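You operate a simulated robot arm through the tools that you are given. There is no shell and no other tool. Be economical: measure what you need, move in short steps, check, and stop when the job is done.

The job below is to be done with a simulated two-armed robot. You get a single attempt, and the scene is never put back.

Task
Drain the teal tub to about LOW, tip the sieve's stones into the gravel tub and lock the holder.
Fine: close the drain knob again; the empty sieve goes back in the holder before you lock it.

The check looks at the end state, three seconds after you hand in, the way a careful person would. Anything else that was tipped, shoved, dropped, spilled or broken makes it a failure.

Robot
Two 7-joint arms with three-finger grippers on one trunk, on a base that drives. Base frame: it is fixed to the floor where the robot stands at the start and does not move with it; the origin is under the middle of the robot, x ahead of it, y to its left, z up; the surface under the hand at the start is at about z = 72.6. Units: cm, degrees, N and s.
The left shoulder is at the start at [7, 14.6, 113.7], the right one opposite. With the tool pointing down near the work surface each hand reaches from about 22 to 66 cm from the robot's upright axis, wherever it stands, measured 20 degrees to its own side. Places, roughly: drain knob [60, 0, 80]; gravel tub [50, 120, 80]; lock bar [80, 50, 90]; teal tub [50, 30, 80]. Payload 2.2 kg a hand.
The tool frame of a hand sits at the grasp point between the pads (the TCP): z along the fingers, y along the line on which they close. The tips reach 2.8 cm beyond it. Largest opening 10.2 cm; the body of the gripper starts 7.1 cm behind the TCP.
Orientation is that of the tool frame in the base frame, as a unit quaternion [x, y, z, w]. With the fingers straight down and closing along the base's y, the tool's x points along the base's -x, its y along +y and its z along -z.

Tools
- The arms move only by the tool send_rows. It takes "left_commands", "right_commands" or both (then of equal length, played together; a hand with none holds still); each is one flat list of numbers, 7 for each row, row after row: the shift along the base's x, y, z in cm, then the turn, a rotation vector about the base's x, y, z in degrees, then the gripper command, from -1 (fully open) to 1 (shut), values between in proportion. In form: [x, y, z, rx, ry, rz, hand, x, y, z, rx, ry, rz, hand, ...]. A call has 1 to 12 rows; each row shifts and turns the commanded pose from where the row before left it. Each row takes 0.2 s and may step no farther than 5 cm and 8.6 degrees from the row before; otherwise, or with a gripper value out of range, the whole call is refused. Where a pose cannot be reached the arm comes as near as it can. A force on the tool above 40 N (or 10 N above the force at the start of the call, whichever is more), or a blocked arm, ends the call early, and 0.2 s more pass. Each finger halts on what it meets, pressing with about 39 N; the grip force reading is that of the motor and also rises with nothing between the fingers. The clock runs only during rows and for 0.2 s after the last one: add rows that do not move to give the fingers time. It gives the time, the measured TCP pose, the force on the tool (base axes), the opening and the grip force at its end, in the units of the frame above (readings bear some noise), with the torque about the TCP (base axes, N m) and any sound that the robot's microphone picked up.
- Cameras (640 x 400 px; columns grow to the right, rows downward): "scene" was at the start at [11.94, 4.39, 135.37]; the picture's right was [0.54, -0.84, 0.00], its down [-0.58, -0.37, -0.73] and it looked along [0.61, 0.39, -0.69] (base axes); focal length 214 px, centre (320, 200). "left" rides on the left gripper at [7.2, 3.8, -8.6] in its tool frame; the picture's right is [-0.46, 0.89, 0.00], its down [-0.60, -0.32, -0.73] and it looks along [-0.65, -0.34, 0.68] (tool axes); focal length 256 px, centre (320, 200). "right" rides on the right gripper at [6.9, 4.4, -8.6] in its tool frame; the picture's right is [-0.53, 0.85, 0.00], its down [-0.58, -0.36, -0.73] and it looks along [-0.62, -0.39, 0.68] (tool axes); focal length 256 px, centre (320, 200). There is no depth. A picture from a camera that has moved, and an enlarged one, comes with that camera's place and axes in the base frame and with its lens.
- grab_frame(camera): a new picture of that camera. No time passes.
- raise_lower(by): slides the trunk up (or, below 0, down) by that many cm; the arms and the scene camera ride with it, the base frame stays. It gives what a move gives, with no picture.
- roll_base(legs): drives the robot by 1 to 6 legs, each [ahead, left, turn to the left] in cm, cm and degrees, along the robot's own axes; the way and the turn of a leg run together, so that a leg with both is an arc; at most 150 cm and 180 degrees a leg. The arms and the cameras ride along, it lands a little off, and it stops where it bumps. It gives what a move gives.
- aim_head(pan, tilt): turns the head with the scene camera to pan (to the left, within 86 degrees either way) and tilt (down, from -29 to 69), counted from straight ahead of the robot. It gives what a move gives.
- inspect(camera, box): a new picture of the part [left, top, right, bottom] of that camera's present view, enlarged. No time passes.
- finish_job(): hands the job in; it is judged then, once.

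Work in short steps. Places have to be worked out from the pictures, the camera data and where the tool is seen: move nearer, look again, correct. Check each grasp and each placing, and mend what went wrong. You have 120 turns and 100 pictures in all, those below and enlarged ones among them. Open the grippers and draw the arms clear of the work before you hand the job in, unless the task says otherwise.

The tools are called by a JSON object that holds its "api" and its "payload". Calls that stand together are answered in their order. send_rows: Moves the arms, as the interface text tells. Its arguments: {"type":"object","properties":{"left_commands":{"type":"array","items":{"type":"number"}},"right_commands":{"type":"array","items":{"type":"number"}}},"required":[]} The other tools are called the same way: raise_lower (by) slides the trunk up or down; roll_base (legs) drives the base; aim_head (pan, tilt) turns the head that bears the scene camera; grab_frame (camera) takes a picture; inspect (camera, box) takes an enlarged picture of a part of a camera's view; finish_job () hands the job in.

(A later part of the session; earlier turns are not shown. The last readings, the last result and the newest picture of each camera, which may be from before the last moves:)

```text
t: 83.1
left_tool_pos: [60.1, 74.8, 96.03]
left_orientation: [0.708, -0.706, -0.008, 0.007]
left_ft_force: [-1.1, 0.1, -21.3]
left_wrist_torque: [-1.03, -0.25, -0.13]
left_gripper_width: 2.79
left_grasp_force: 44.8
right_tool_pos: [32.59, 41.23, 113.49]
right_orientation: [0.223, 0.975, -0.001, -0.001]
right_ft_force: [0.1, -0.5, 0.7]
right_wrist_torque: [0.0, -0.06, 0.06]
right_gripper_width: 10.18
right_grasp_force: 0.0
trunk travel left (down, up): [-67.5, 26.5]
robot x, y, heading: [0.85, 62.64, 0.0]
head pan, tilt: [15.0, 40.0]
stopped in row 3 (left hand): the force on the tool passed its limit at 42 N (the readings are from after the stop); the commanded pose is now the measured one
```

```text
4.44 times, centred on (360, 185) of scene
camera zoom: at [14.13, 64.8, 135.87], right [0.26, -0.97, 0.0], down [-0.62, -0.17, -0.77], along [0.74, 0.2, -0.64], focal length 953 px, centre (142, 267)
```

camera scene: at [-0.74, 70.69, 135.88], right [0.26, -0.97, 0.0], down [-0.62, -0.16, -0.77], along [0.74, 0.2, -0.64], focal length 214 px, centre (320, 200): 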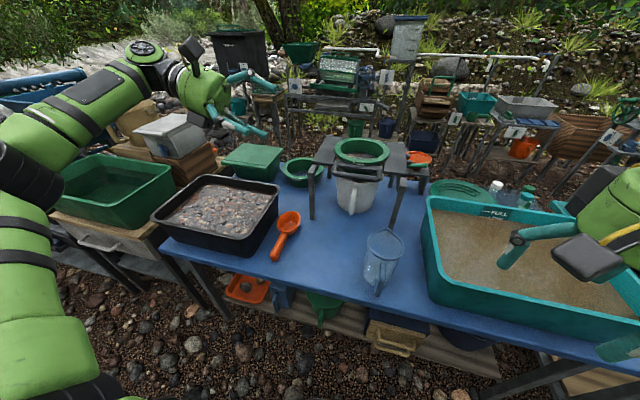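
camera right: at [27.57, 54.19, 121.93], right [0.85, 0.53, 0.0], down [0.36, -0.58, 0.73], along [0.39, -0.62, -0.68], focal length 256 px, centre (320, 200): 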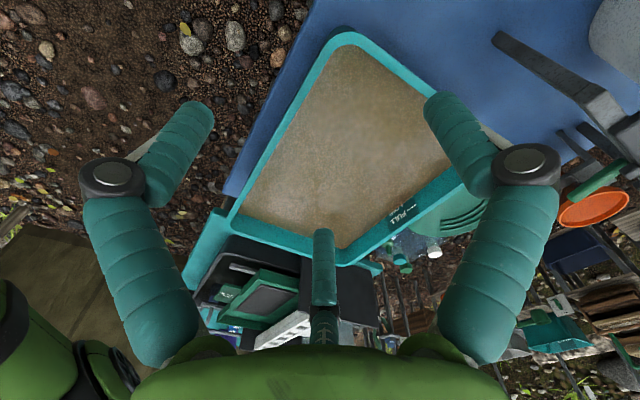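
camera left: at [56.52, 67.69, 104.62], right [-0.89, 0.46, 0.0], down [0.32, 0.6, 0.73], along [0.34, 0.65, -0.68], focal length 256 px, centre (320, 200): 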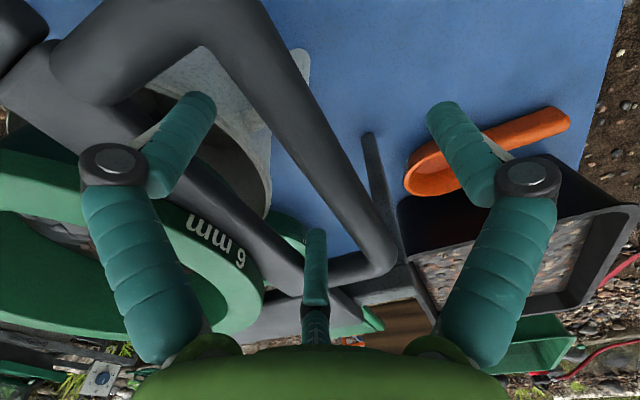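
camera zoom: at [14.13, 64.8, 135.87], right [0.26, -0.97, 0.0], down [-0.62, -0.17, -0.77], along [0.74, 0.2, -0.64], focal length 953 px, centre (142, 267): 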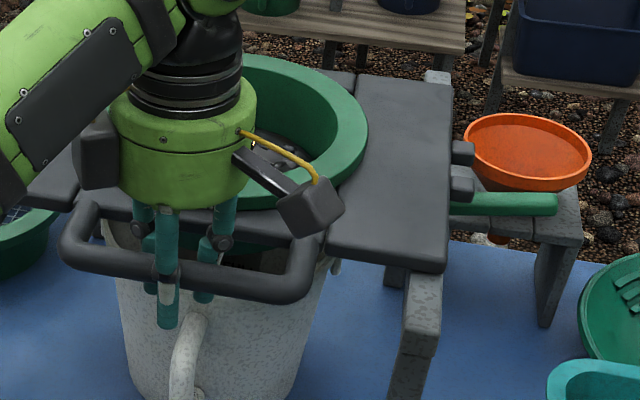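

The handle didn't budge at 42 N, so it either belongs to the holder frame or something is blocking it. I'll release, lift clear and study the lock and the seams closely.

{"api": "send_rows", "payload": {"left_commands": [0, 0, -0.1, 0, 0, 0, 0, 0, 0, 0, 0, 0, 0, -1, 0, 0, 0, 0, 0, 0, -1, 0, 0, 4, 0, 0, 0, -1, 0, 0, 4, 0, 0, 0, -1, -2, 2, 4, 0, 0, 0, -1, -3, 3, 2, 0, 0, 0, -1, -3, 3, 0, 0, 0, 0, -1, 0, 0, 0, 0, 0, 0, -1], "right_commands": [0, 0, 0, 0, 0, 0, -1, 0, 0, 0, 0, 0, 0, -1, 3, 0, 0, 0, 0, 0, -1, 4, 0, 0, 0, 0, 0, -1, 4, 0, 0, 0, 0, 0, -1, 4, 0, 0, 0, 0, 0, -1, 4, 0, 0, 0, 0, 0, -1, 2, 0, 0, 0, 0, 0, -1, 0, 0, 0, 0, 0, 0, -1]}}

{"api": "grab_frame", "payload": {"camera": "right"}}

{"api": "inspect", "payload": {"camera": "scene", "box": [310, 130, 430, 215]}}

```text
t: 85.1
left_tool_pos: [52.01, 82.36, 110.29]
left_orientation: [0.708, -0.707, -0.006, 0.004]
left_ft_force: [0.0, -0.9, -0.5]
left_wrist_torque: [0.03, 0.06, 0.01]
left_gripper_width: 10.2
left_grasp_force: 0.1
right_tool_pos: [53.65, 40.95, 113.39]
right_orientation: [0.223, 0.975, 0.0, 0.001]
right_ft_force: [0.2, -0.1, 0.4]
right_wrist_torque: [0.04, 0.0, -0.01]
right_gripper_width: 10.2
right_grasp_force: 0.0
trunk travel left (down, up): [-67.5, 26.5]
robot x, y, heading: [0.84, 62.36, -0.1]
head pan, tilt: [15.0, 40.0]
```

```text
42 pictures are left
camera right: at [49.47, 47.97, 122.0], right [0.85, 0.53, 0.0], down [0.36, -0.58, 0.73], along [0.39, -0.62, -0.68], focal length 256 px, centre (320, 200)
```

right: 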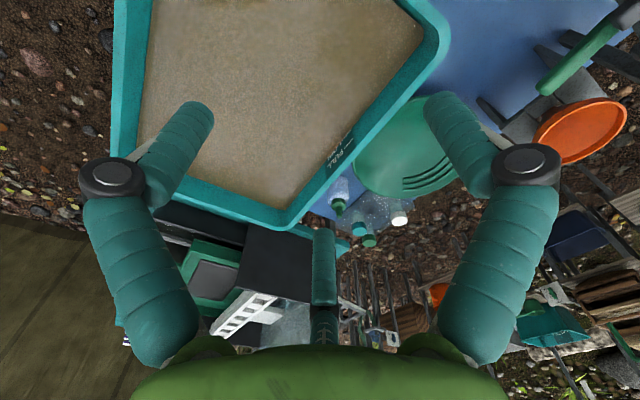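

```text
4.71 times, centred on (370, 172) of scene
camera zoom: at [14.08, 64.56, 135.88], right [0.26, -0.97, 0.0], down [-0.62, -0.17, -0.77], along [0.74, 0.2, -0.64], focal length 1009 px, centre (85, 329)
```

zoom: 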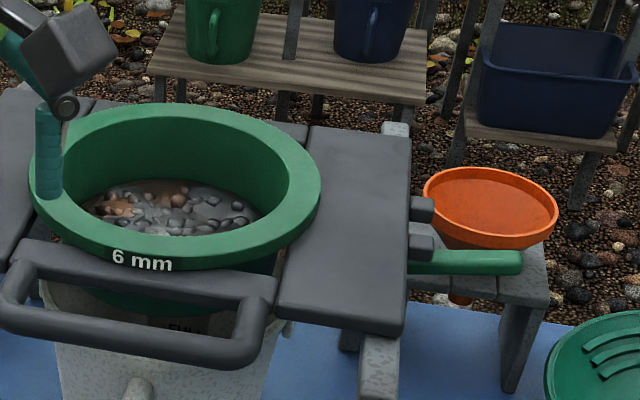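

I need a lower, closer view of the lock, so I'll retract the left hand, lower the trunk 22 cm and shift the base 15 cm right.

{"api": "send_rows", "payload": {"left_commands": [-4, 2, 2, 0, 0, 0, -1, -4, 2, 2, 0, 0, 0, -1, -4, 2, 2, 0, 0, 0, -1, -3, 2, 2, 0, 0, 0, -1, 0, 0, 0, 0, 0, 0, -1], "right_commands": [-4, -1, 2, 0, 0, 0, -1, -4, -1, 2, 0, 0, 0, -1, -4, -1, 2, 0, 0, 0, -1, -4, -1, 2, 0, 0, 0, -1, 0, 0, 0, 0, 0, 0, -1]}}

{"api": "raise_lower", "payload": {"by": -22}}

{"api": "aim_head", "payload": {"pan": 8, "tilt": 15}}

{"api": "grab_frame", "payload": {"camera": "scene"}}

```text
t: 86.3
left_tool_pos: [37.09, 90.58, 118.05]
left_orientation: [0.708, -0.706, -0.007, 0.005]
left_ft_force: [0.3, -0.1, -0.2]
left_wrist_torque: [0.0, 0.07, 0.05]
left_gripper_width: 10.19
left_grasp_force: 0.1
right_tool_pos: [37.81, 37.3, 121.34]
right_orientation: [0.222, 0.975, -0.001, -0.002]
right_ft_force: [-0.4, -0.4, -0.7]
right_wrist_torque: [0.02, 0.06, 0.0]
right_gripper_width: 10.18
right_grasp_force: 0.0
trunk travel left (down, up): [-67.5, 26.5]
robot x, y, heading: [0.9, 62.48, -0.1]
head pan, tilt: [15.0, 40.0]
```

```text
t: 88.6
left_tool_pos: [36.94, 90.57, 96.27]
left_orientation: [0.708, -0.707, -0.005, 0.004]
left_ft_force: [-0.2, 0.7, -0.2]
left_wrist_torque: [0.0, -0.03, 0.02]
left_gripper_width: 10.22
left_grasp_force: 0.1
right_tool_pos: [37.63, 37.3, 99.5]
right_orientation: [0.223, 0.975, 0.0, 0.0]
right_ft_force: [0.1, 0.2, 0.7]
right_wrist_torque: [0.03, -0.01, -0.01]
right_gripper_width: 10.2
right_grasp_force: 0.1
trunk travel left (down, up): [-45.5, 48.5]
robot x, y, heading: [0.93, 62.4, 0.1]
head pan, tilt: [15.0, 40.0]
```

```text
t: 89.5
left_tool_pos: [36.86, 90.64, 96.07]
left_orientation: [0.707, -0.707, -0.005, 0.004]
left_ft_force: [0.6, 0.2, -0.5]
left_wrist_torque: [0.0, 0.0, -0.02]
left_gripper_width: 10.21
left_grasp_force: 0.1
right_tool_pos: [37.74, 37.29, 99.51]
right_orientation: [0.223, 0.975, 0.0, 0.0]
right_ft_force: [-0.7, 0.4, 1.1]
right_wrist_torque: [0.0, 0.01, 0.02]
right_gripper_width: 10.2
right_grasp_force: 0.1
trunk travel left (down, up): [-45.5, 48.5]
robot x, y, heading: [0.8, 62.13, 0.2]
head pan, tilt: [8.0, 15.0]
```

```text
40 pictures are left
camera scene: at [15.09, 63.79, 117.83], right [0.14, -0.99, 0.0], down [-0.26, -0.04, -0.97], along [0.96, 0.13, -0.26], focal length 214 px, centre (320, 200)
```

scene: 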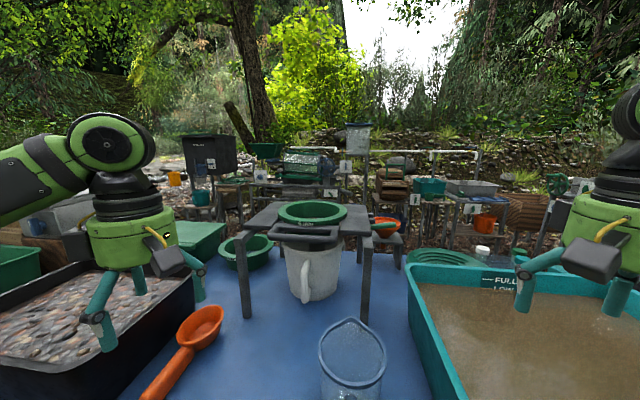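

{"api": "inspect", "payload": {"camera": "scene", "box": [235, 190, 405, 290]}}

{"api": "inspect", "payload": {"camera": "scene", "box": [340, 200, 410, 245]}}

```text
3.76 times, centred on (320, 240) of scene
camera zoom: at [15.09, 63.79, 117.83], right [0.14, -0.99, 0.0], down [-0.26, -0.04, -0.97], along [0.96, 0.13, -0.26], focal length 807 px, centre (320, 49)
```

zoom: 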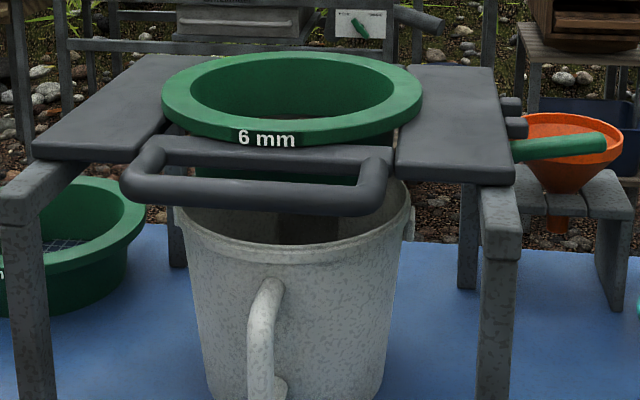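

```text
8.89 times, centred on (375, 222) of scene
camera zoom: at [15.09, 63.79, 117.83], right [0.14, -0.99, 0.0], down [-0.26, -0.04, -0.97], along [0.96, 0.13, -0.26], focal length 1906 px, centre (-169, 0)
```

zoom: 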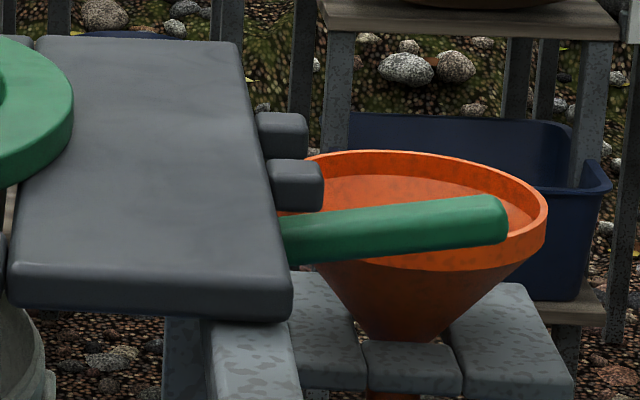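

The lock is a green lever beside two blocks at the right plate's edge. There are sign cards in the background that may show the lock's positions, so I'll look at those.

{"api": "inspect", "payload": {"camera": "scene", "box": [310, 165, 350, 205]}}

{"api": "inspect", "payload": {"camera": "scene", "box": [270, 195, 350, 245]}}

```text
10.00 times, centred on (330, 185) of scene
camera zoom: at [15.09, 63.79, 117.83], right [0.14, -0.99, 0.0], down [-0.26, -0.04, -0.97], along [0.96, 0.13, -0.26], focal length 2145 px, centre (220, 350)
```

zoom: 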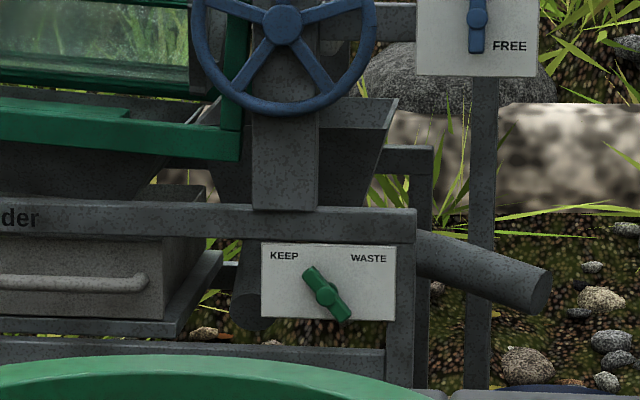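

```text
8.00 times, centred on (310, 220) of scene
camera zoom: at [15.09, 63.79, 117.83], right [0.14, -0.99, 0.0], down [-0.26, -0.04, -0.97], along [0.96, 0.13, -0.26], focal length 1716 px, centre (400, 40)
```

zoom: 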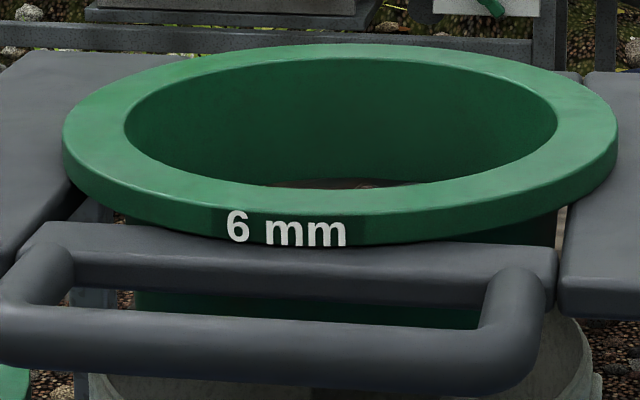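

The planks form a fixed frame with the handle, and the sieve is just the flanged ring resting on it, like the spare. Its flange measures z≈97.5–99.1, centre (73.6, 74), R≈9.6, so I'll grip the front rim. I raise the trunk again and turn 15° right to extend the left reach.

{"api": "raise_lower", "payload": {"by": 22}}

{"api": "roll_base", "payload": {"legs": [[0, 0, -15]]}}

{"api": "aim_head", "payload": {"pan": 30, "tilt": 42}}

```text
t: 91.8
left_tool_pos: [36.96, 90.56, 118.23]
left_orientation: [0.708, -0.706, -0.006, 0.004]
left_ft_force: [0.1, -0.2, -0.2]
left_wrist_torque: [-0.01, -0.01, 0.02]
left_gripper_width: 10.2
left_grasp_force: 0.0
right_tool_pos: [37.66, 37.3, 121.38]
right_orientation: [0.223, 0.975, 0.0, -0.001]
right_ft_force: [0.1, -0.5, -0.1]
right_wrist_torque: [-0.02, 0.0, 0.0]
right_gripper_width: 10.22
right_grasp_force: 0.1
trunk travel left (down, up): [-67.5, 26.5]
robot x, y, heading: [0.81, 62.74, 0.2]
head pan, tilt: [8.0, 15.0]
```

```text
t: 93.1
left_tool_pos: [42.83, 80.53, 118.17]
left_orientation: [-0.612, 0.791, 0.005, -0.004]
left_ft_force: [-0.4, -0.2, -0.1]
left_wrist_torque: [-0.01, -0.02, 0.01]
left_gripper_width: 10.22
left_grasp_force: 0.2
right_tool_pos: [30.01, 28.83, 121.5]
right_orientation: [0.347, 0.938, -0.002, 0.0]
right_ft_force: [0.6, -0.1, 0.1]
right_wrist_torque: [0.0, 0.01, -0.01]
right_gripper_width: 10.19
right_grasp_force: 0.1
trunk travel left (down, up): [-67.5, 26.5]
robot x, y, heading: [0.7, 62.61, -14.6]
head pan, tilt: [8.0, 15.0]
```

```text
t: 94.0
left_tool_pos: [42.85, 80.57, 118.13]
left_orientation: [-0.612, 0.791, 0.006, -0.004]
left_ft_force: [0.1, 0.0, 0.6]
left_wrist_torque: [0.03, 0.01, -0.04]
left_gripper_width: 10.22
left_grasp_force: 0.0
right_tool_pos: [30.07, 28.88, 121.45]
right_orientation: [0.346, 0.938, 0.0, -0.001]
right_ft_force: [0.4, -0.1, 0.2]
right_wrist_torque: [0.0, -0.01, 0.0]
right_gripper_width: 10.22
right_grasp_force: 0.0
trunk travel left (down, up): [-67.5, 26.5]
robot x, y, heading: [1.13, 62.5, -15.0]
head pan, tilt: [30.0, 42.0]
```

I'll turn the hand back to yaw 90°, part-close to about 6.5 cm and hover over the ring's front rim.

{"api": "send_rows", "payload": {"left_commands": [3.8, -1.1, -1.8, 0, 0, 7.2, -1, 3.8, -1.1, -1.8, 0, 0, 7.2, -0.6, 3.8, -1.1, -1.8, 0, 0, 0, -0.3, 3.8, -1.1, -1.8, 0, 0, 0, -0.3, 3.8, -1.1, -1.8, 0, 0, 0, -0.3, 3.6, -1.1, -1.5, 0, 0, 0, -0.3, 0, 0, 0, 0, 0, 0, -0.3]}}

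{"api": "grab_frame", "payload": {"camera": "left"}}

{"api": "grab_frame", "payload": {"camera": "scene"}}

```text
t: 95.6
left_tool_pos: [65.8, 74.09, 107.53]
left_orientation: [-0.705, 0.709, 0.005, -0.003]
left_ft_force: [0.2, 0.8, 0.1]
left_wrist_torque: [-0.02, -0.01, 0.02]
left_gripper_width: 6.63
left_grasp_force: 0.0
right_tool_pos: [30.02, 28.93, 121.51]
right_orientation: [0.346, 0.938, -0.001, 0.0]
right_ft_force: [0.6, 1.0, 0.4]
right_wrist_torque: [-0.04, -0.02, -0.04]
right_gripper_width: 10.19
right_grasp_force: 0.1
trunk travel left (down, up): [-67.5, 26.5]
robot x, y, heading: [0.89, 62.53, -14.9]
head pan, tilt: [30.0, 42.0]
```

```text
35 pictures are left
camera left: at [62.01, 66.89, 116.19], right [-0.88, 0.47, 0.01], down [0.33, 0.6, 0.73], along [0.33, 0.65, -0.69], focal length 256 px, centre (320, 200)
```

left: 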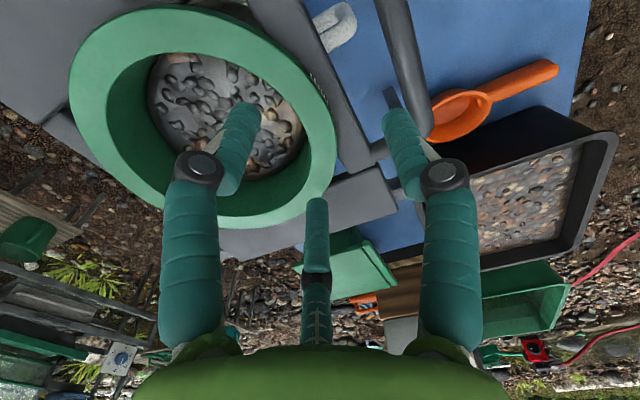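

```text
34 pictures are left
camera scene: at [13.66, 63.52, 135.59], right [0.26, -0.96, 0.0], down [-0.65, -0.18, -0.74], along [0.72, 0.19, -0.67], focal length 214 px, centre (320, 200)
```

scene: 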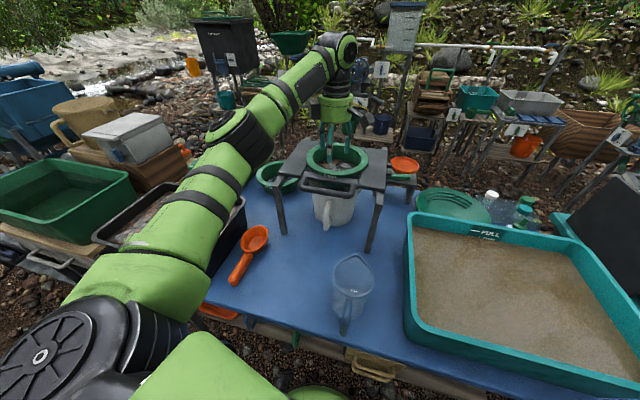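

The wrist view puts the outer rim edge at x≈65.3, so I shift +0.8 cm and descend to about z 100.8, with the tips just above the frame.

{"api": "send_rows", "payload": {"left_commands": [0.8, 0, -2, 0, 0, 0, -0.3, 0, 0, -2, 0, 0, 0, -0.3, 0, 0, -1.5, 0, 0, 0, -0.3, 0, 0, -1.2, 0, 0, 0, -0.3, 0, 0, 0, 0, 0, 0, -0.3]}}

{"api": "inspect", "payload": {"camera": "left", "box": [180, 40, 420, 200]}}

{"api": "inspect", "payload": {"camera": "scene", "box": [280, 110, 400, 200]}}

```text
t: 96.8
left_tool_pos: [66.4, 74.04, 101.09]
left_orientation: [-0.706, 0.708, 0.006, -0.004]
left_ft_force: [-0.2, -0.7, -0.5]
left_wrist_torque: [0.01, 0.0, -0.03]
left_gripper_width: 6.65
left_grasp_force: 0.0
right_tool_pos: [30.06, 28.78, 121.47]
right_orientation: [0.346, 0.938, 0.001, 0.0]
right_ft_force: [-0.6, -0.5, -0.2]
right_wrist_torque: [0.01, 0.01, -0.02]
right_gripper_width: 10.2
right_grasp_force: 0.1
trunk travel left (down, up): [-67.5, 26.5]
robot x, y, heading: [0.51, 62.43, -14.8]
head pan, tilt: [30.0, 42.0]
```

```text
2.50 times, centred on (300, 120) of left
camera zoom: at [62.66, 66.79, 109.74], right [-0.88, 0.47, 0.01], down [0.33, 0.6, 0.73], along [0.33, 0.65, -0.69], focal length 640 px, centre (370, 400)
```

zoom: 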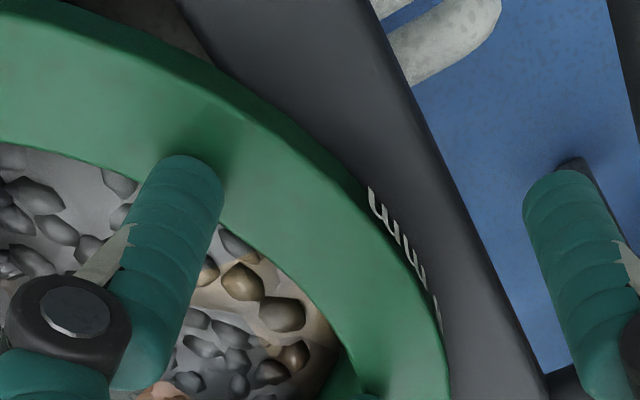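

```text
4.44 times, centred on (340, 155) of scene
camera zoom: at [13.72, 63.44, 135.59], right [0.26, -0.96, 0.0], down [-0.65, -0.18, -0.74], along [0.72, 0.2, -0.67], focal length 953 px, centre (231, 400)
```

zoom: 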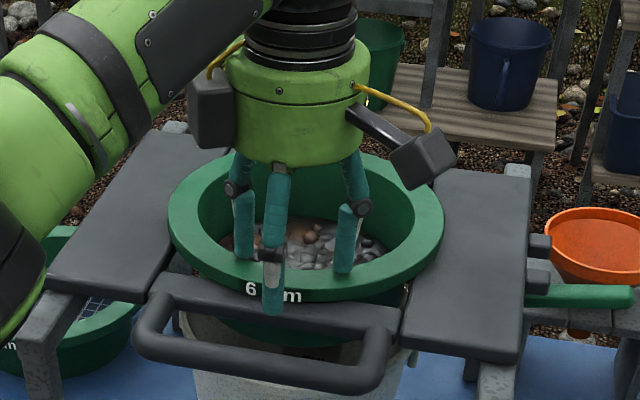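

No contact, and the fingers straddle the rim. I ease 0.4 cm forward and 0.5 cm lower, then close.

{"api": "send_rows", "payload": {"left_commands": [0.4, 0, 0, 0, 0, 0, -0.3, 0, 0, -0.5, 0, 0, 0, -0.3, 0, 0, 0, 0, 0, 0, -0.3, 0, 0, 0, 0, 0, 0, 0.2, 0, 0, 0, 0, 0, 0, 1, 0, 0, 0, 0, 0, 0, 1, 0, 0, 0, 0, 0, 0, 1]}}

{"api": "inspect", "payload": {"camera": "scene", "box": [280, 110, 400, 200]}}

```text
t: 98.4
left_tool_pos: [66.45, 73.96, 100.92]
left_orientation: [-0.706, 0.708, 0.003, -0.002]
left_ft_force: [-0.4, 5.0, 18.3]
left_wrist_torque: [0.16, -0.16, 0.03]
left_gripper_width: 0.21
left_grasp_force: 31.1
right_tool_pos: [29.91, 28.75, 121.66]
right_orientation: [0.346, 0.938, 0.0, 0.001]
right_ft_force: [0.6, 0.4, -0.1]
right_wrist_torque: [-0.02, 0.0, -0.03]
right_gripper_width: 10.19
right_grasp_force: 0.1
trunk travel left (down, up): [-67.5, 26.5]
robot x, y, heading: [1.15, 62.74, -14.9]
head pan, tilt: [30.0, 42.0]
```

```text
4.44 times, centred on (340, 155) of scene
camera zoom: at [13.39, 63.49, 135.63], right [0.26, -0.96, 0.0], down [-0.64, -0.18, -0.74], along [0.72, 0.2, -0.67], focal length 953 px, centre (231, 400)
```

zoom: 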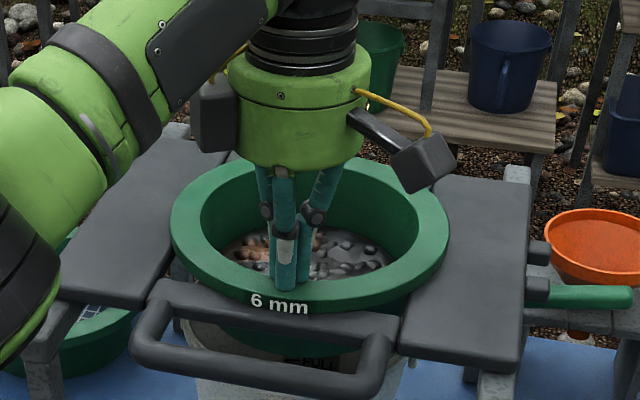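

The fingers slid closed over the top of the flange, so it sits a little lower than I thought. I raise, reopen and go about 1.7 cm deeper.

{"api": "send_rows", "payload": {"left_commands": [0, 0, 2, 0, 0, 0, 1, 0, 0, 1, 0, 0, 0, -0.3, 0, 0, 0, 0, 0, 0, -0.3, 0.2, 0, -1.5, 0, 0, 0, -0.3, 0, 0, -1.2, 0, 0, 0, -0.3, 0, 0, -0.8, 0, 0, 0, -0.3, 0, 0, -0.6, 0, 0, 0, -0.3, 0, 0, -0.5, 0, 0, 0, -0.3, 0, 0, 0, 0, 0, 0, -0.3]}}

{"api": "inspect", "payload": {"camera": "scene", "box": [280, 110, 400, 200]}}

{"api": "grab_frame", "payload": {"camera": "left"}}

```text
t: 100.4
left_tool_pos: [66.49, 73.86, 99.16]
left_orientation: [-0.706, 0.708, 0.005, -0.003]
left_ft_force: [0.2, 0.7, 19.5]
left_wrist_torque: [-0.27, 0.56, 0.43]
left_gripper_width: 7.98
left_grasp_force: 7.6
right_tool_pos: [29.67, 28.77, 121.56]
right_orientation: [0.345, 0.938, 0.001, 0.002]
right_ft_force: [-0.2, 0.3, 0.4]
right_wrist_torque: [-0.02, -0.03, 0.0]
right_gripper_width: 10.21
right_grasp_force: 0.0
trunk travel left (down, up): [-67.5, 26.5]
robot x, y, heading: [1.06, 62.42, -14.8]
head pan, tilt: [30.0, 42.0]
```

```text
4.44 times, centred on (340, 155) of scene
camera zoom: at [13.35, 63.39, 135.63], right [0.26, -0.96, 0.0], down [-0.64, -0.18, -0.75], along [0.72, 0.2, -0.67], focal length 953 px, centre (231, 400)
```

zoom: 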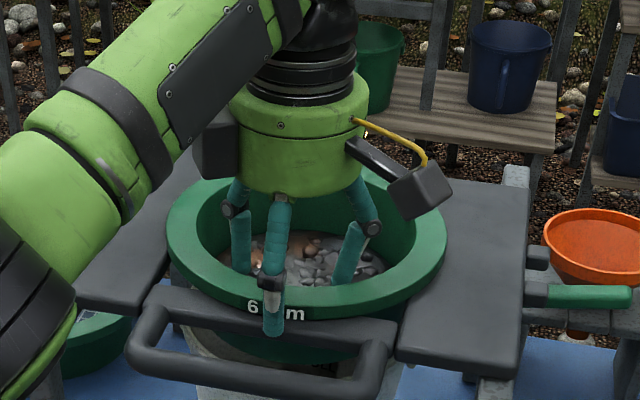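

```text
29 pictures are left
camera left: at [62.81, 66.68, 107.73], right [-0.88, 0.47, 0.01], down [0.33, 0.6, 0.73], along [0.34, 0.65, -0.68], focal length 256 px, centre (320, 200)
```

left: 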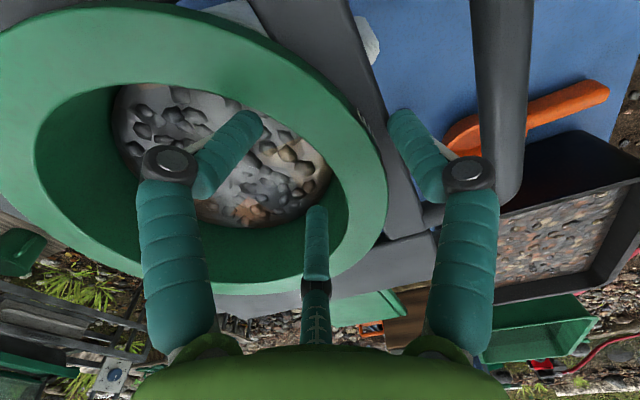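

The inner fingers are pressing on the inner wall and the outer one is outside, so both sides are engaged now. I ease 0.5 cm forward and close.

{"api": "send_rows", "payload": {"left_commands": [0.5, 0, 0.2, 0, 0, 0, -0.3, 0, 0, 0, 0, 0, 0, 0.1, 0, 0, 0, 0, 0, 0, 0.4, 0, 0, 0, 0, 0, 0, 1, 0, 0, 0, 0, 0, 0, 1, 0, 0, 0, 0, 0, 0, 1]}}

{"api": "inspect", "payload": {"camera": "scene", "box": [280, 110, 400, 200]}}

```text
t: 101.8
left_tool_pos: [67.03, 73.98, 99.71]
left_orientation: [0.708, -0.706, -0.003, 0.001]
left_ft_force: [-0.6, 7.4, 31.1]
left_wrist_torque: [0.67, 0.79, 2.41]
left_gripper_width: 5.5
left_grasp_force: 38.7
right_tool_pos: [29.61, 28.81, 121.68]
right_orientation: [0.346, 0.938, 0.0, 0.002]
right_ft_force: [0.3, -0.3, -1.1]
right_wrist_torque: [0.02, 0.02, -0.02]
right_gripper_width: 10.19
right_grasp_force: 0.1
trunk travel left (down, up): [-67.5, 26.5]
robot x, y, heading: [0.59, 62.65, -14.9]
head pan, tilt: [30.0, 42.0]
```

```text
4.44 times, centred on (340, 155) of scene
camera zoom: at [13.18, 63.48, 135.65], right [0.26, -0.96, 0.0], down [-0.64, -0.18, -0.75], along [0.72, 0.2, -0.67], focal length 953 px, centre (231, 400)
```

zoom: 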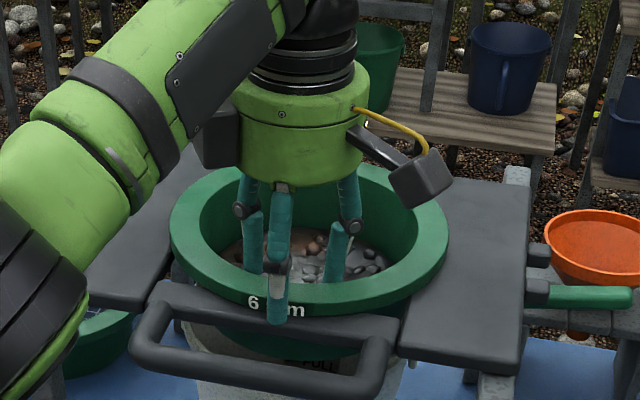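

The grip shows 5.5 cm with 39 N, so something is held, but I'm pressing down 31 N. I unload that and lift 1.5 cm in small steps.

{"api": "send_rows", "payload": {"left_commands": [0, 0, 0.3, 0, 0, 0, 1, 0, 0, 0.3, 0, 0, 0, 1, 0, 0, 0.4, 0, 0, 0, 1, 0, 0, 0.5, 0, 0, 0, 1, 0, 0, 0.5, 0, 0, 0, 1, 0, 0, 0, 0, 0, 0, 1]}}

{"api": "inspect", "payload": {"camera": "scene", "box": [280, 110, 400, 200]}}

```text
t: 103.2
left_tool_pos: [67.41, 74.14, 100.86]
left_orientation: [-0.707, 0.707, 0.007, -0.005]
left_ft_force: [-0.1, 12.7, -8.4]
left_wrist_torque: [0.72, 0.65, 0.94]
left_gripper_width: 5.25
left_grasp_force: 39.1
right_tool_pos: [30.21, 29.09, 121.51]
right_orientation: [0.345, 0.938, -0.003, -0.001]
right_ft_force: [-0.7, -0.3, 0.2]
right_wrist_torque: [-0.01, -0.02, 0.01]
right_gripper_width: 10.23
right_grasp_force: 0.0
trunk travel left (down, up): [-67.5, 26.5]
robot x, y, heading: [0.86, 62.78, -15.1]
head pan, tilt: [30.0, 42.0]
```

```text
4.44 times, centred on (340, 155) of scene
camera zoom: at [13.96, 63.76, 135.55], right [0.26, -0.96, 0.0], down [-0.65, -0.18, -0.74], along [0.72, 0.19, -0.67], focal length 953 px, centre (231, 400)
```

zoom: 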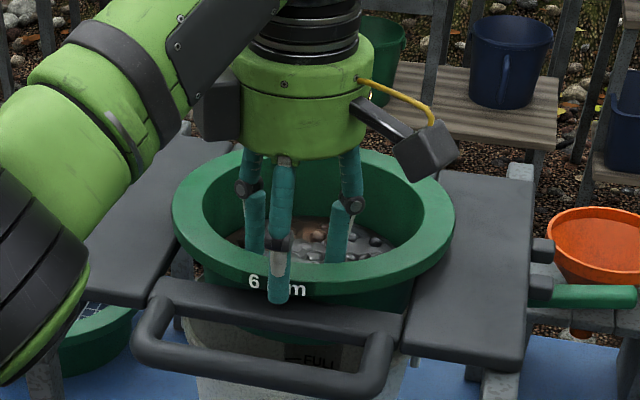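

The ring is rising with the hand. I continue to about 5 cm up and check its tilt.

{"api": "send_rows", "payload": {"left_commands": [0, 0, 0.6, 0, 0, 0, 1, 0, 0, 0.7, 0, 0, 0, 1, 0, 0, 0.8, 0, 0, 0, 1, 0, 0, 0.8, 0, 0, 0, 1, 0, 0, 0.8, 0, 0, 0, 1, 0, 0, 0, 0, 0, 0, 1]}}

{"api": "inspect", "payload": {"camera": "scene", "box": [280, 100, 400, 200]}}

```text
t: 104.6
left_tool_pos: [67.55, 74.08, 104.58]
left_orientation: [-0.705, 0.709, 0.005, -0.004]
left_ft_force: [0.7, 6.7, -5.5]
left_wrist_torque: [0.54, 0.39, 0.6]
left_gripper_width: 5.24
left_grasp_force: 38.4
right_tool_pos: [30.23, 28.99, 121.47]
right_orientation: [0.346, 0.938, -0.002, 0.0]
right_ft_force: [0.3, 0.6, 0.4]
right_wrist_torque: [0.01, 0.0, 0.0]
right_gripper_width: 10.21
right_grasp_force: 0.0
trunk travel left (down, up): [-67.5, 26.5]
robot x, y, heading: [1.21, 62.6, -14.7]
head pan, tilt: [30.0, 42.0]
```

```text
4.00 times, centred on (340, 150) of scene
camera zoom: at [13.9, 63.64, 135.57], right [0.26, -0.96, 0.0], down [-0.65, -0.18, -0.74], along [0.72, 0.19, -0.67], focal length 858 px, centre (240, 400)
```

zoom: 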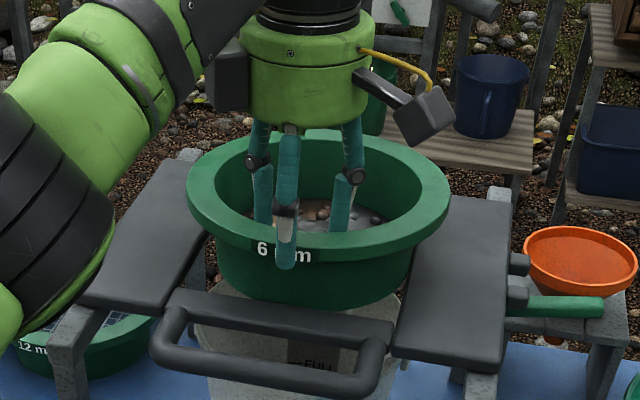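

The sieve comes up level and light (about 6–8 N). I raise the trunk 11 cm to clear the frame and check before moving away.

{"api": "raise_lower", "payload": {"by": 11}}

{"api": "inspect", "payload": {"camera": "scene", "box": [270, 110, 410, 220]}}

```text
t: 106.0
left_tool_pos: [67.47, 73.94, 115.57]
left_orientation: [-0.706, 0.708, 0.006, -0.005]
left_ft_force: [0.9, -0.1, -5.0]
left_wrist_torque: [0.04, 0.46, 0.02]
left_gripper_width: 5.24
left_grasp_force: 39.1
right_tool_pos: [30.1, 28.83, 132.51]
right_orientation: [0.346, 0.938, 0.0, 0.0]
right_ft_force: [-0.2, 0.2, -0.5]
right_wrist_torque: [-0.02, 0.04, -0.05]
right_gripper_width: 10.2
right_grasp_force: 0.0
trunk travel left (down, up): [-78.5, 15.5]
robot x, y, heading: [1.32, 62.34, -14.7]
head pan, tilt: [30.0, 42.0]
```

```text
3.64 times, centred on (340, 165) of scene
camera zoom: at [13.92, 63.47, 146.56], right [0.26, -0.96, 0.0], down [-0.65, -0.18, -0.74], along [0.72, 0.2, -0.67], focal length 780 px, centre (247, 327)
```

zoom: 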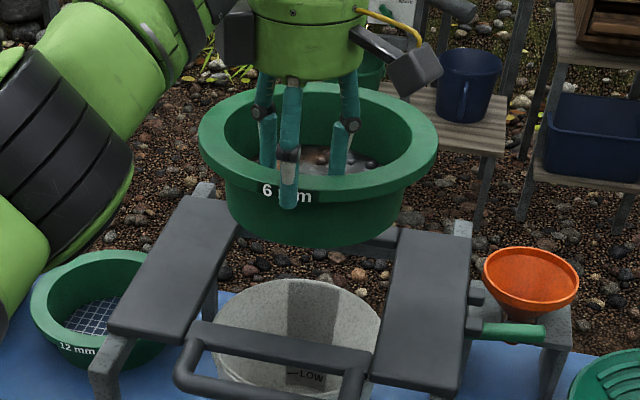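

It's clear, with about 0.5 kg in hand. For the return I note the seat at TCP ≈ (67.3, 74.0, ~100) with yaw 90°. Now I back off and turn to heading 0.

{"api": "roll_base", "payload": {"legs": [[-16, 0, 0], [0, 0, 15]]}}

{"api": "send_rows", "payload": {"left_commands": [-2, 0.5, 0, 0, 0, -5, 1, -3, 1, 0, 0, 0, -5, 1, -3, 1, 0, 0, 0, -5, 1, -3, 1, 0, 0, 0, 0, 1, -3, 1, 0, 0, 0, 0, 1, -2, 1, 0, 0, 0, 0, 1, 0, 0, 0, 0, 0, 0, 1]}}

{"api": "grab_frame", "payload": {"camera": "scene"}}

```text
t: 108.3
left_tool_pos: [47.05, 94.38, 115.74]
left_orientation: [0.789, -0.614, -0.006, 0.004]
left_ft_force: [0.2, 0.1, -5.5]
left_wrist_torque: [-0.08, 0.43, 0.02]
left_gripper_width: 5.21
left_grasp_force: 38.8
right_tool_pos: [22.2, 41.2, 132.46]
right_orientation: [0.223, 0.975, 0.0, 0.0]
right_ft_force: [-0.4, 0.1, 0.5]
right_wrist_torque: [0.01, -0.01, -0.02]
right_gripper_width: 10.19
right_grasp_force: 0.1
trunk travel left (down, up): [-78.5, 15.5]
robot x, y, heading: [-14.53, 66.35, -0.1]
head pan, tilt: [30.0, 42.0]
```

```text
t: 109.9
left_tool_pos: [30.89, 99.89, 115.67]
left_orientation: [-0.703, 0.711, 0.006, -0.006]
left_ft_force: [0.0, -0.1, -5.6]
left_wrist_torque: [0.03, 0.46, 0.05]
left_gripper_width: 5.22
left_grasp_force: 39.0
right_tool_pos: [22.35, 41.44, 132.32]
right_orientation: [0.224, 0.975, 0.0, -0.001]
right_ft_force: [0.2, 0.5, 0.0]
right_wrist_torque: [0.01, 0.04, 0.0]
right_gripper_width: 10.21
right_grasp_force: 0.0
trunk travel left (down, up): [-78.5, 15.5]
robot x, y, heading: [-14.45, 66.55, 0.0]
head pan, tilt: [30.0, 42.0]
```

```text
24 pictures are left
camera scene: at [-2.08, 70.74, 146.57], right [0.5, -0.87, 0.0], down [-0.58, -0.33, -0.74], along [0.64, 0.37, -0.67], focal length 214 px, centre (320, 200)
```

scene: 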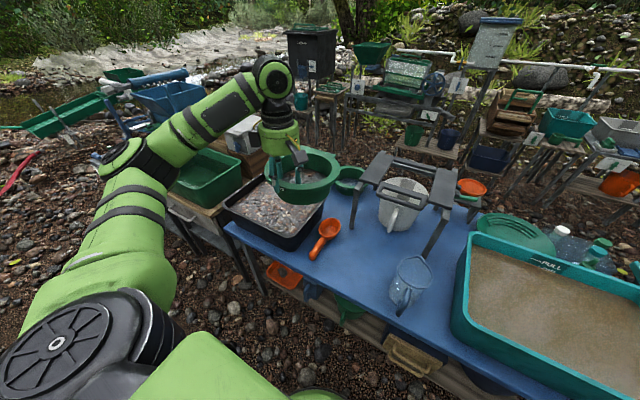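

Holding fine. I bring the hand to the tested tipping posture (raise it 13 cm, move it in and left), lower the trunk, and drive so that the ring hangs over the gravel tub.

{"api": "send_rows", "payload": {"left_commands": [-1.7, 1.1, 2.6, 0, 0, 0, 1, -1.7, 1.1, 2.6, 0, 0, 0, 1, -1.7, 1.1, 2.6, 0, 0, 0, 1, -1.7, 1.1, 2.6, 0, 0, 0, 1, -1.5, 1, 2.6, 0, 0, 0, 1, 0, 0, 0, 0, 0, 0, 1]}}

{"api": "roll_base", "payload": {"legs": [[0, 13, 0], [15.5, 0, 0]]}}

{"api": "raise_lower", "payload": {"by": -24}}

{"api": "grab_frame", "payload": {"camera": "scene"}}

```text
t: 111.3
left_tool_pos: [23.04, 105.45, 128.52]
left_orientation: [-0.702, 0.712, 0.008, -0.006]
left_ft_force: [0.1, 0.5, -5.4]
left_wrist_torque: [0.01, 0.44, 0.05]
left_gripper_width: 5.22
left_grasp_force: 38.8
right_tool_pos: [22.41, 41.31, 132.39]
right_orientation: [0.224, 0.975, -0.001, 0.0]
right_ft_force: [-0.6, -0.2, 0.1]
right_wrist_torque: [0.0, 0.02, -0.02]
right_gripper_width: 10.18
right_grasp_force: 0.0
trunk travel left (down, up): [-78.5, 15.5]
robot x, y, heading: [-14.28, 66.45, -0.1]
head pan, tilt: [30.0, 42.0]
```

```text
t: 113.6
left_tool_pos: [37.64, 118.52, 128.78]
left_orientation: [-0.703, 0.711, 0.004, -0.003]
left_ft_force: [-0.2, -0.6, -4.9]
left_wrist_torque: [0.02, 0.41, 0.01]
left_gripper_width: 5.2
left_grasp_force: 38.7
right_tool_pos: [37.09, 54.54, 132.6]
right_orientation: [0.223, 0.975, -0.001, 0.002]
right_ft_force: [-0.8, 0.7, 0.1]
right_wrist_torque: [-0.03, -0.04, -0.01]
right_gripper_width: 10.18
right_grasp_force: 0.1
trunk travel left (down, up): [-78.5, 15.5]
robot x, y, heading: [0.78, 79.62, -0.2]
head pan, tilt: [30.0, 42.0]
```

```text
t: 116.1
left_tool_pos: [38.08, 118.49, 104.52]
left_orientation: [-0.702, 0.712, 0.006, -0.004]
left_ft_force: [-1.4, -0.2, -4.7]
left_wrist_torque: [0.02, 0.45, -0.03]
left_gripper_width: 5.21
left_grasp_force: 39.0
right_tool_pos: [37.5, 54.46, 108.36]
right_orientation: [0.224, 0.975, -0.001, 0.0]
right_ft_force: [-0.2, -0.5, -0.2]
right_wrist_torque: [0.03, -0.01, 0.02]
right_gripper_width: 10.18
right_grasp_force: 0.0
trunk travel left (down, up): [-54.5, 39.5]
robot x, y, heading: [0.65, 79.63, -0.1]
head pan, tilt: [30.0, 42.0]
```

```text
23 pictures are left
camera scene: at [13.01, 83.86, 122.58], right [0.5, -0.87, 0.0], down [-0.58, -0.33, -0.74], along [0.64, 0.37, -0.67], focal length 214 px, centre (320, 200)
```

scene: 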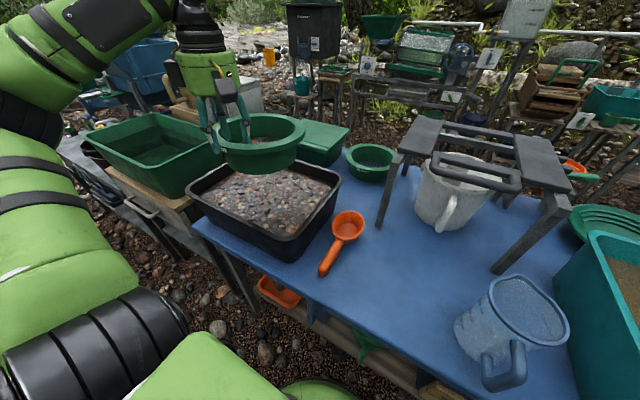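

The ring hangs over the gravel tub (x 34–63, y 105–141). I tip it by rolling about x.

{"api": "send_rows", "payload": {"left_commands": [0.3, 0, 0, -8, 0, 0, 1, 0.3, 0, 0, -8, 0, 0, 1, 0.3, 0, 0, -8, 0, 0, 1, 0, 0, 0, -8, 0, 0, 1, 0, 0, 0, -8, 0, 0, 1, 0, 0, 0, -8, 0, 0, 1, 0, 0, 0, -8, 0, 0, 1, 0, 0, 0, -8, 0, 0, 1, 0, 0, 0, -8, 0, 0, 1, 0, 0, 0, 0, 0, 0, 1]}}

{"api": "grab_frame", "payload": {"camera": "scene"}}

```text
t: 118.3
left_tool_pos: [38.95, 118.45, 104.74]
left_orientation: [-0.566, 0.578, -0.414, -0.417]
left_ft_force: [-0.4, -0.1, -6.6]
left_wrist_torque: [0.24, 0.43, 0.02]
left_gripper_width: 5.24
left_grasp_force: 39.0
right_tool_pos: [37.53, 54.42, 108.45]
right_orientation: [0.223, 0.975, -0.001, 0.0]
right_ft_force: [-0.4, -0.3, 0.4]
right_wrist_torque: [0.02, -0.04, 0.01]
right_gripper_width: 10.22
right_grasp_force: 0.0
trunk travel left (down, up): [-54.5, 39.5]
robot x, y, heading: [0.83, 79.91, -0.2]
head pan, tilt: [30.0, 42.0]
```

```text
22 pictures are left
camera scene: at [13.02, 83.82, 122.58], right [0.5, -0.87, 0.0], down [-0.58, -0.33, -0.74], along [0.64, 0.37, -0.67], focal length 214 px, centre (320, 200)
```

scene: 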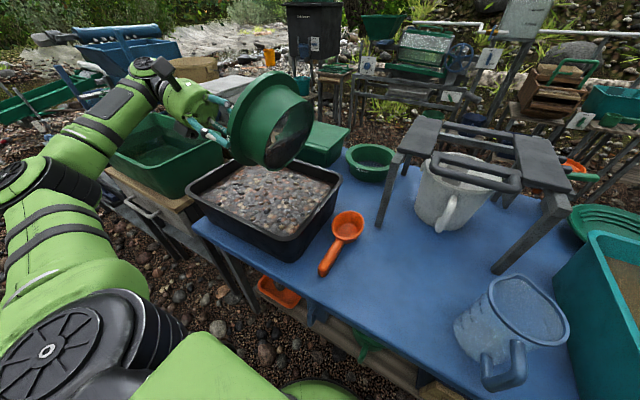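

At 72° the stones are probably still held by the wall. I continue the roll.

{"api": "send_rows", "payload": {"left_commands": [0, 0, 0, -8, 0, 0, 1, 0, 0, 0, -8, 0, 0, 1, 0, 0, 0, -8, 0, 0, 1, 0, 0, 0, -8, 0, 0, 1, 0, 0, 0, -8, 0, 0, 1, 0, 0, 0, 0, 0, 0, 1, 0, 0, 0, 0, 0, 0, 1]}}

{"api": "grab_frame", "payload": {"camera": "scene"}}

```text
t: 119.9
left_tool_pos: [39.35, 117.54, 104.89]
left_orientation: [0.409, -0.437, 0.564, 0.569]
left_ft_force: [-0.5, 0.0, -2.5]
left_wrist_torque: [0.11, 0.18, 0.01]
left_gripper_width: 5.18
left_grasp_force: 39.4
left hand out of reach, approached as far as the arm can: row 2
right_tool_pos: [37.57, 54.43, 108.4]
right_orientation: [0.224, 0.975, 0.001, 0.0]
right_ft_force: [0.2, 0.1, 0.4]
right_wrist_torque: [0.01, -0.05, 0.01]
right_gripper_width: 10.2
right_grasp_force: 0.0
trunk travel left (down, up): [-54.5, 39.5]
robot x, y, heading: [0.68, 79.52, -0.3]
head pan, tilt: [30.0, 42.0]
```

```text
21 pictures are left
camera scene: at [13.0, 83.82, 122.58], right [0.5, -0.87, 0.0], down [-0.58, -0.33, -0.74], along [0.64, 0.37, -0.67], focal length 214 px, centre (320, 200)
```

scene: 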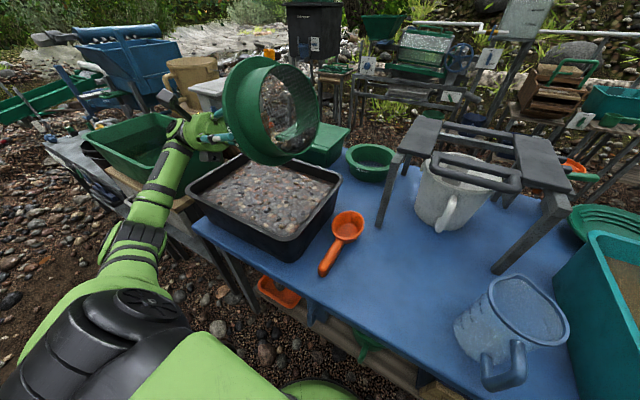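

The weight fell from about 5.5 to 2.5 N, so the stones have gone. I'll check the mesh and the tub, then tilt a bit more as a shake.

{"api": "send_rows", "payload": {"left_commands": [0, 0, 0, -5, 0, 0, 1, 0, 0, 0, 5, 0, 0, 1, 0, 0, 0, -5, 0, 0, 1, 0, 0, 0, 5, 0, 0, 1, 0, 0, 0, -5, 0, 0, 1, 0, 0, 0, 0, 0, 0, 1]}}

{"api": "inspect", "payload": {"camera": "scene", "box": [180, 50, 350, 270]}}

{"api": "grab_frame", "payload": {"camera": "left"}}

```text
t: 121.3
left_tool_pos: [39.29, 117.55, 104.99]
left_orientation: [0.384, -0.413, 0.582, 0.586]
left_ft_force: [-0.4, 0.8, -2.6]
left_wrist_torque: [0.11, 0.19, -0.01]
left_gripper_width: 5.13
left_grasp_force: 38.8
right_tool_pos: [37.46, 54.55, 108.49]
right_orientation: [0.223, 0.975, 0.0, 0.0]
right_ft_force: [0.2, -0.5, 0.1]
right_wrist_torque: [0.0, -0.02, 0.02]
right_gripper_width: 10.2
right_grasp_force: 0.0
trunk travel left (down, up): [-54.5, 39.5]
robot x, y, heading: [0.75, 79.54, -0.2]
head pan, tilt: [30.0, 42.0]
```

```text
1.82 times, centred on (265, 160) of scene
camera zoom: at [12.96, 83.81, 122.58], right [0.5, -0.87, 0.0], down [-0.58, -0.33, -0.74], along [0.64, 0.37, -0.67], focal length 390 px, centre (420, 273)
```

zoom: 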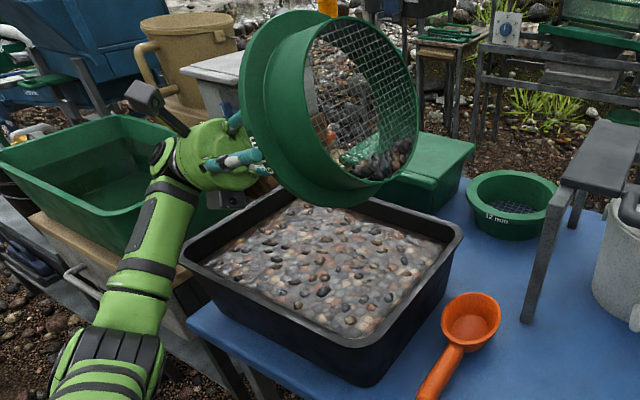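

```text
19 pictures are left
camera left: at [35.67, 128.35, 108.5], right [-0.88, -0.15, -0.46], down [0.35, 0.45, -0.82], along [0.33, -0.88, -0.34], focal length 256 px, centre (320, 200)
```

left: 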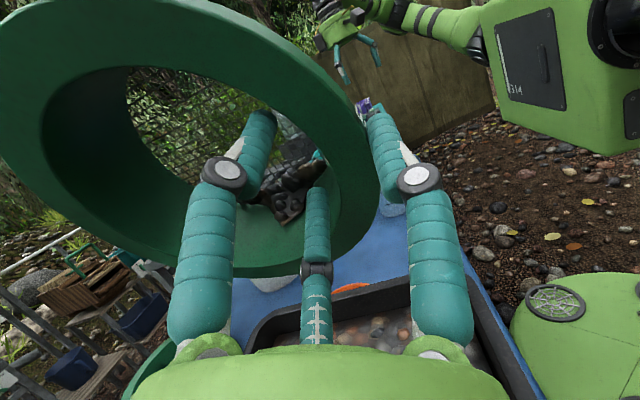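

A few stones remain in the lower corner. I raise the hand 8 cm while rolling further to get a steeper tip.

{"api": "send_rows", "payload": {"left_commands": [0, 0, 2, -6, 0, 0, 1, 0, 0, 2, -6, 0, 0, 1, 0, 0, 2, -6, 0, 0, 1, 0, 0, 2, -6, 0, 0, 1, 0, 0, 0, -6, 0, 0, 1, 0, 0, 0, 0, 0, 0, 1]}}

{"api": "inspect", "payload": {"camera": "scene", "box": [180, 20, 350, 240]}}

```text
t: 122.7
left_tool_pos: [39.37, 117.4, 112.95]
left_orientation: [0.218, -0.246, 0.67, 0.666]
left_ft_force: [-0.2, 0.3, -2.6]
left_wrist_torque: [0.07, 0.14, 0.01]
left_gripper_width: 5.14
left_grasp_force: 39.0
right_tool_pos: [37.43, 54.43, 108.45]
right_orientation: [0.223, 0.975, 0.0, 0.0]
right_ft_force: [0.4, -0.5, -0.3]
right_wrist_torque: [0.01, 0.02, 0.01]
right_gripper_width: 10.19
right_grasp_force: 0.1
trunk travel left (down, up): [-54.5, 39.5]
robot x, y, heading: [0.67, 79.37, 0.0]
head pan, tilt: [30.0, 42.0]
```

```text
1.82 times, centred on (265, 130) of scene
camera zoom: at [12.96, 83.83, 122.58], right [0.5, -0.87, 0.0], down [-0.58, -0.33, -0.74], along [0.64, 0.37, -0.67], focal length 390 px, centre (420, 327)
```

zoom: 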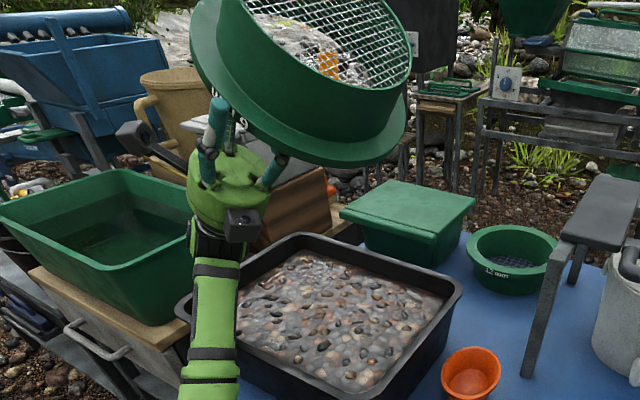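

At 141° the mesh is clear and only the sieve's own 2.6 N remains. Now I roll it back level.

{"api": "send_rows", "payload": {"left_commands": [0, 0, 0, 8.4, 0, 0, 1, 0, 0, 0, 8.4, 0, 0, 1, 0, 0, 0, 8.4, 0, 0, 1, 0, 0, 0, 8.4, 0, 0, 1, 0, 0, 0, 8.4, 0, 0, 1, 0, 0, 0, 8.4, 0, 0, 1, 0, 0, 0, 8.4, 0, 0, 1, 0, 0, 0, 8.4, 0, 0, 1, 0, 0, 0, 8.4, 0, 0, 1, 0, 0, 0, 8.4, 0, 0, 1, 0, 0, 0, 8.4, 0, 0, 1, 0, 0, 0, 8.4, 0, 0, 1]}}

{"api": "send_rows", "payload": {"left_commands": [0, 0, 0, 8.4, 0, 0, 1, 0, 0, 0, 8.4, 0, 0, 1, 0, 0, 0, 8.4, 0, 0, 1, 0, 0, 0, 8.4, 0, 0, 1, 0, 0, 0, 7, 0, 0, 1, 0, 0, 0, 0, 0, 0, 1]}}

{"api": "grab_frame", "payload": {"camera": "scene"}}

{"api": "grab_frame", "payload": {"camera": "left"}}

```text
t: 125.3
left_tool_pos: [39.64, 117.62, 112.95]
left_orientation: [-0.651, 0.674, -0.236, -0.256]
left_ft_force: [0.1, 1.3, -4.5]
left_wrist_torque: [-0.11, 0.25, -0.05]
left_gripper_width: 5.08
left_grasp_force: 39.0
right_tool_pos: [37.82, 54.59, 108.45]
right_orientation: [0.223, 0.975, -0.002, -0.001]
right_ft_force: [0.9, -0.1, -0.2]
right_wrist_torque: [-0.06, 0.07, -0.02]
right_gripper_width: 10.2
right_grasp_force: 0.0
trunk travel left (down, up): [-54.5, 39.5]
robot x, y, heading: [0.58, 79.88, 0.0]
head pan, tilt: [30.0, 42.0]
```

```text
t: 126.7
left_tool_pos: [39.2, 117.59, 112.87]
left_orientation: [-0.701, 0.713, 0.013, -0.014]
left_ft_force: [-0.5, -0.3, -0.9]
left_wrist_torque: [-0.01, 0.11, -0.01]
left_gripper_width: 5.11
left_grasp_force: 38.9
right_tool_pos: [37.5, 54.35, 108.49]
right_orientation: [0.224, 0.975, -0.001, 0.001]
right_ft_force: [-0.1, 0.0, -0.3]
right_wrist_torque: [0.0, 0.01, 0.02]
right_gripper_width: 10.22
right_grasp_force: 0.0
trunk travel left (down, up): [-54.5, 39.5]
robot x, y, heading: [0.89, 79.91, -0.1]
head pan, tilt: [30.0, 42.0]
```

```text
17 pictures are left
camera scene: at [12.96, 83.84, 122.58], right [0.5, -0.87, 0.0], down [-0.58, -0.33, -0.74], along [0.64, 0.37, -0.67], focal length 214 px, centre (320, 200)
```

scene: 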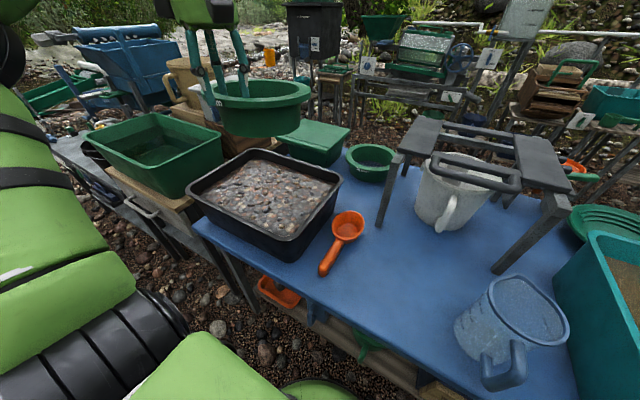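

```text
16 pictures are left
camera left: at [35.7, 110.45, 121.83], right [-0.88, 0.48, 0.03], down [0.35, 0.6, 0.72], along [0.33, 0.64, -0.69], focal length 256 px, centre (320, 200)
```

left: 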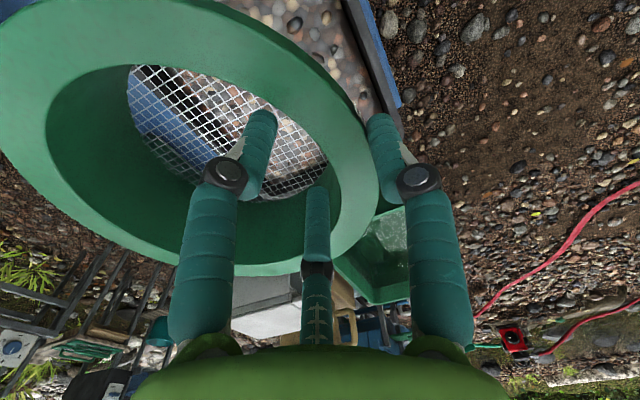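

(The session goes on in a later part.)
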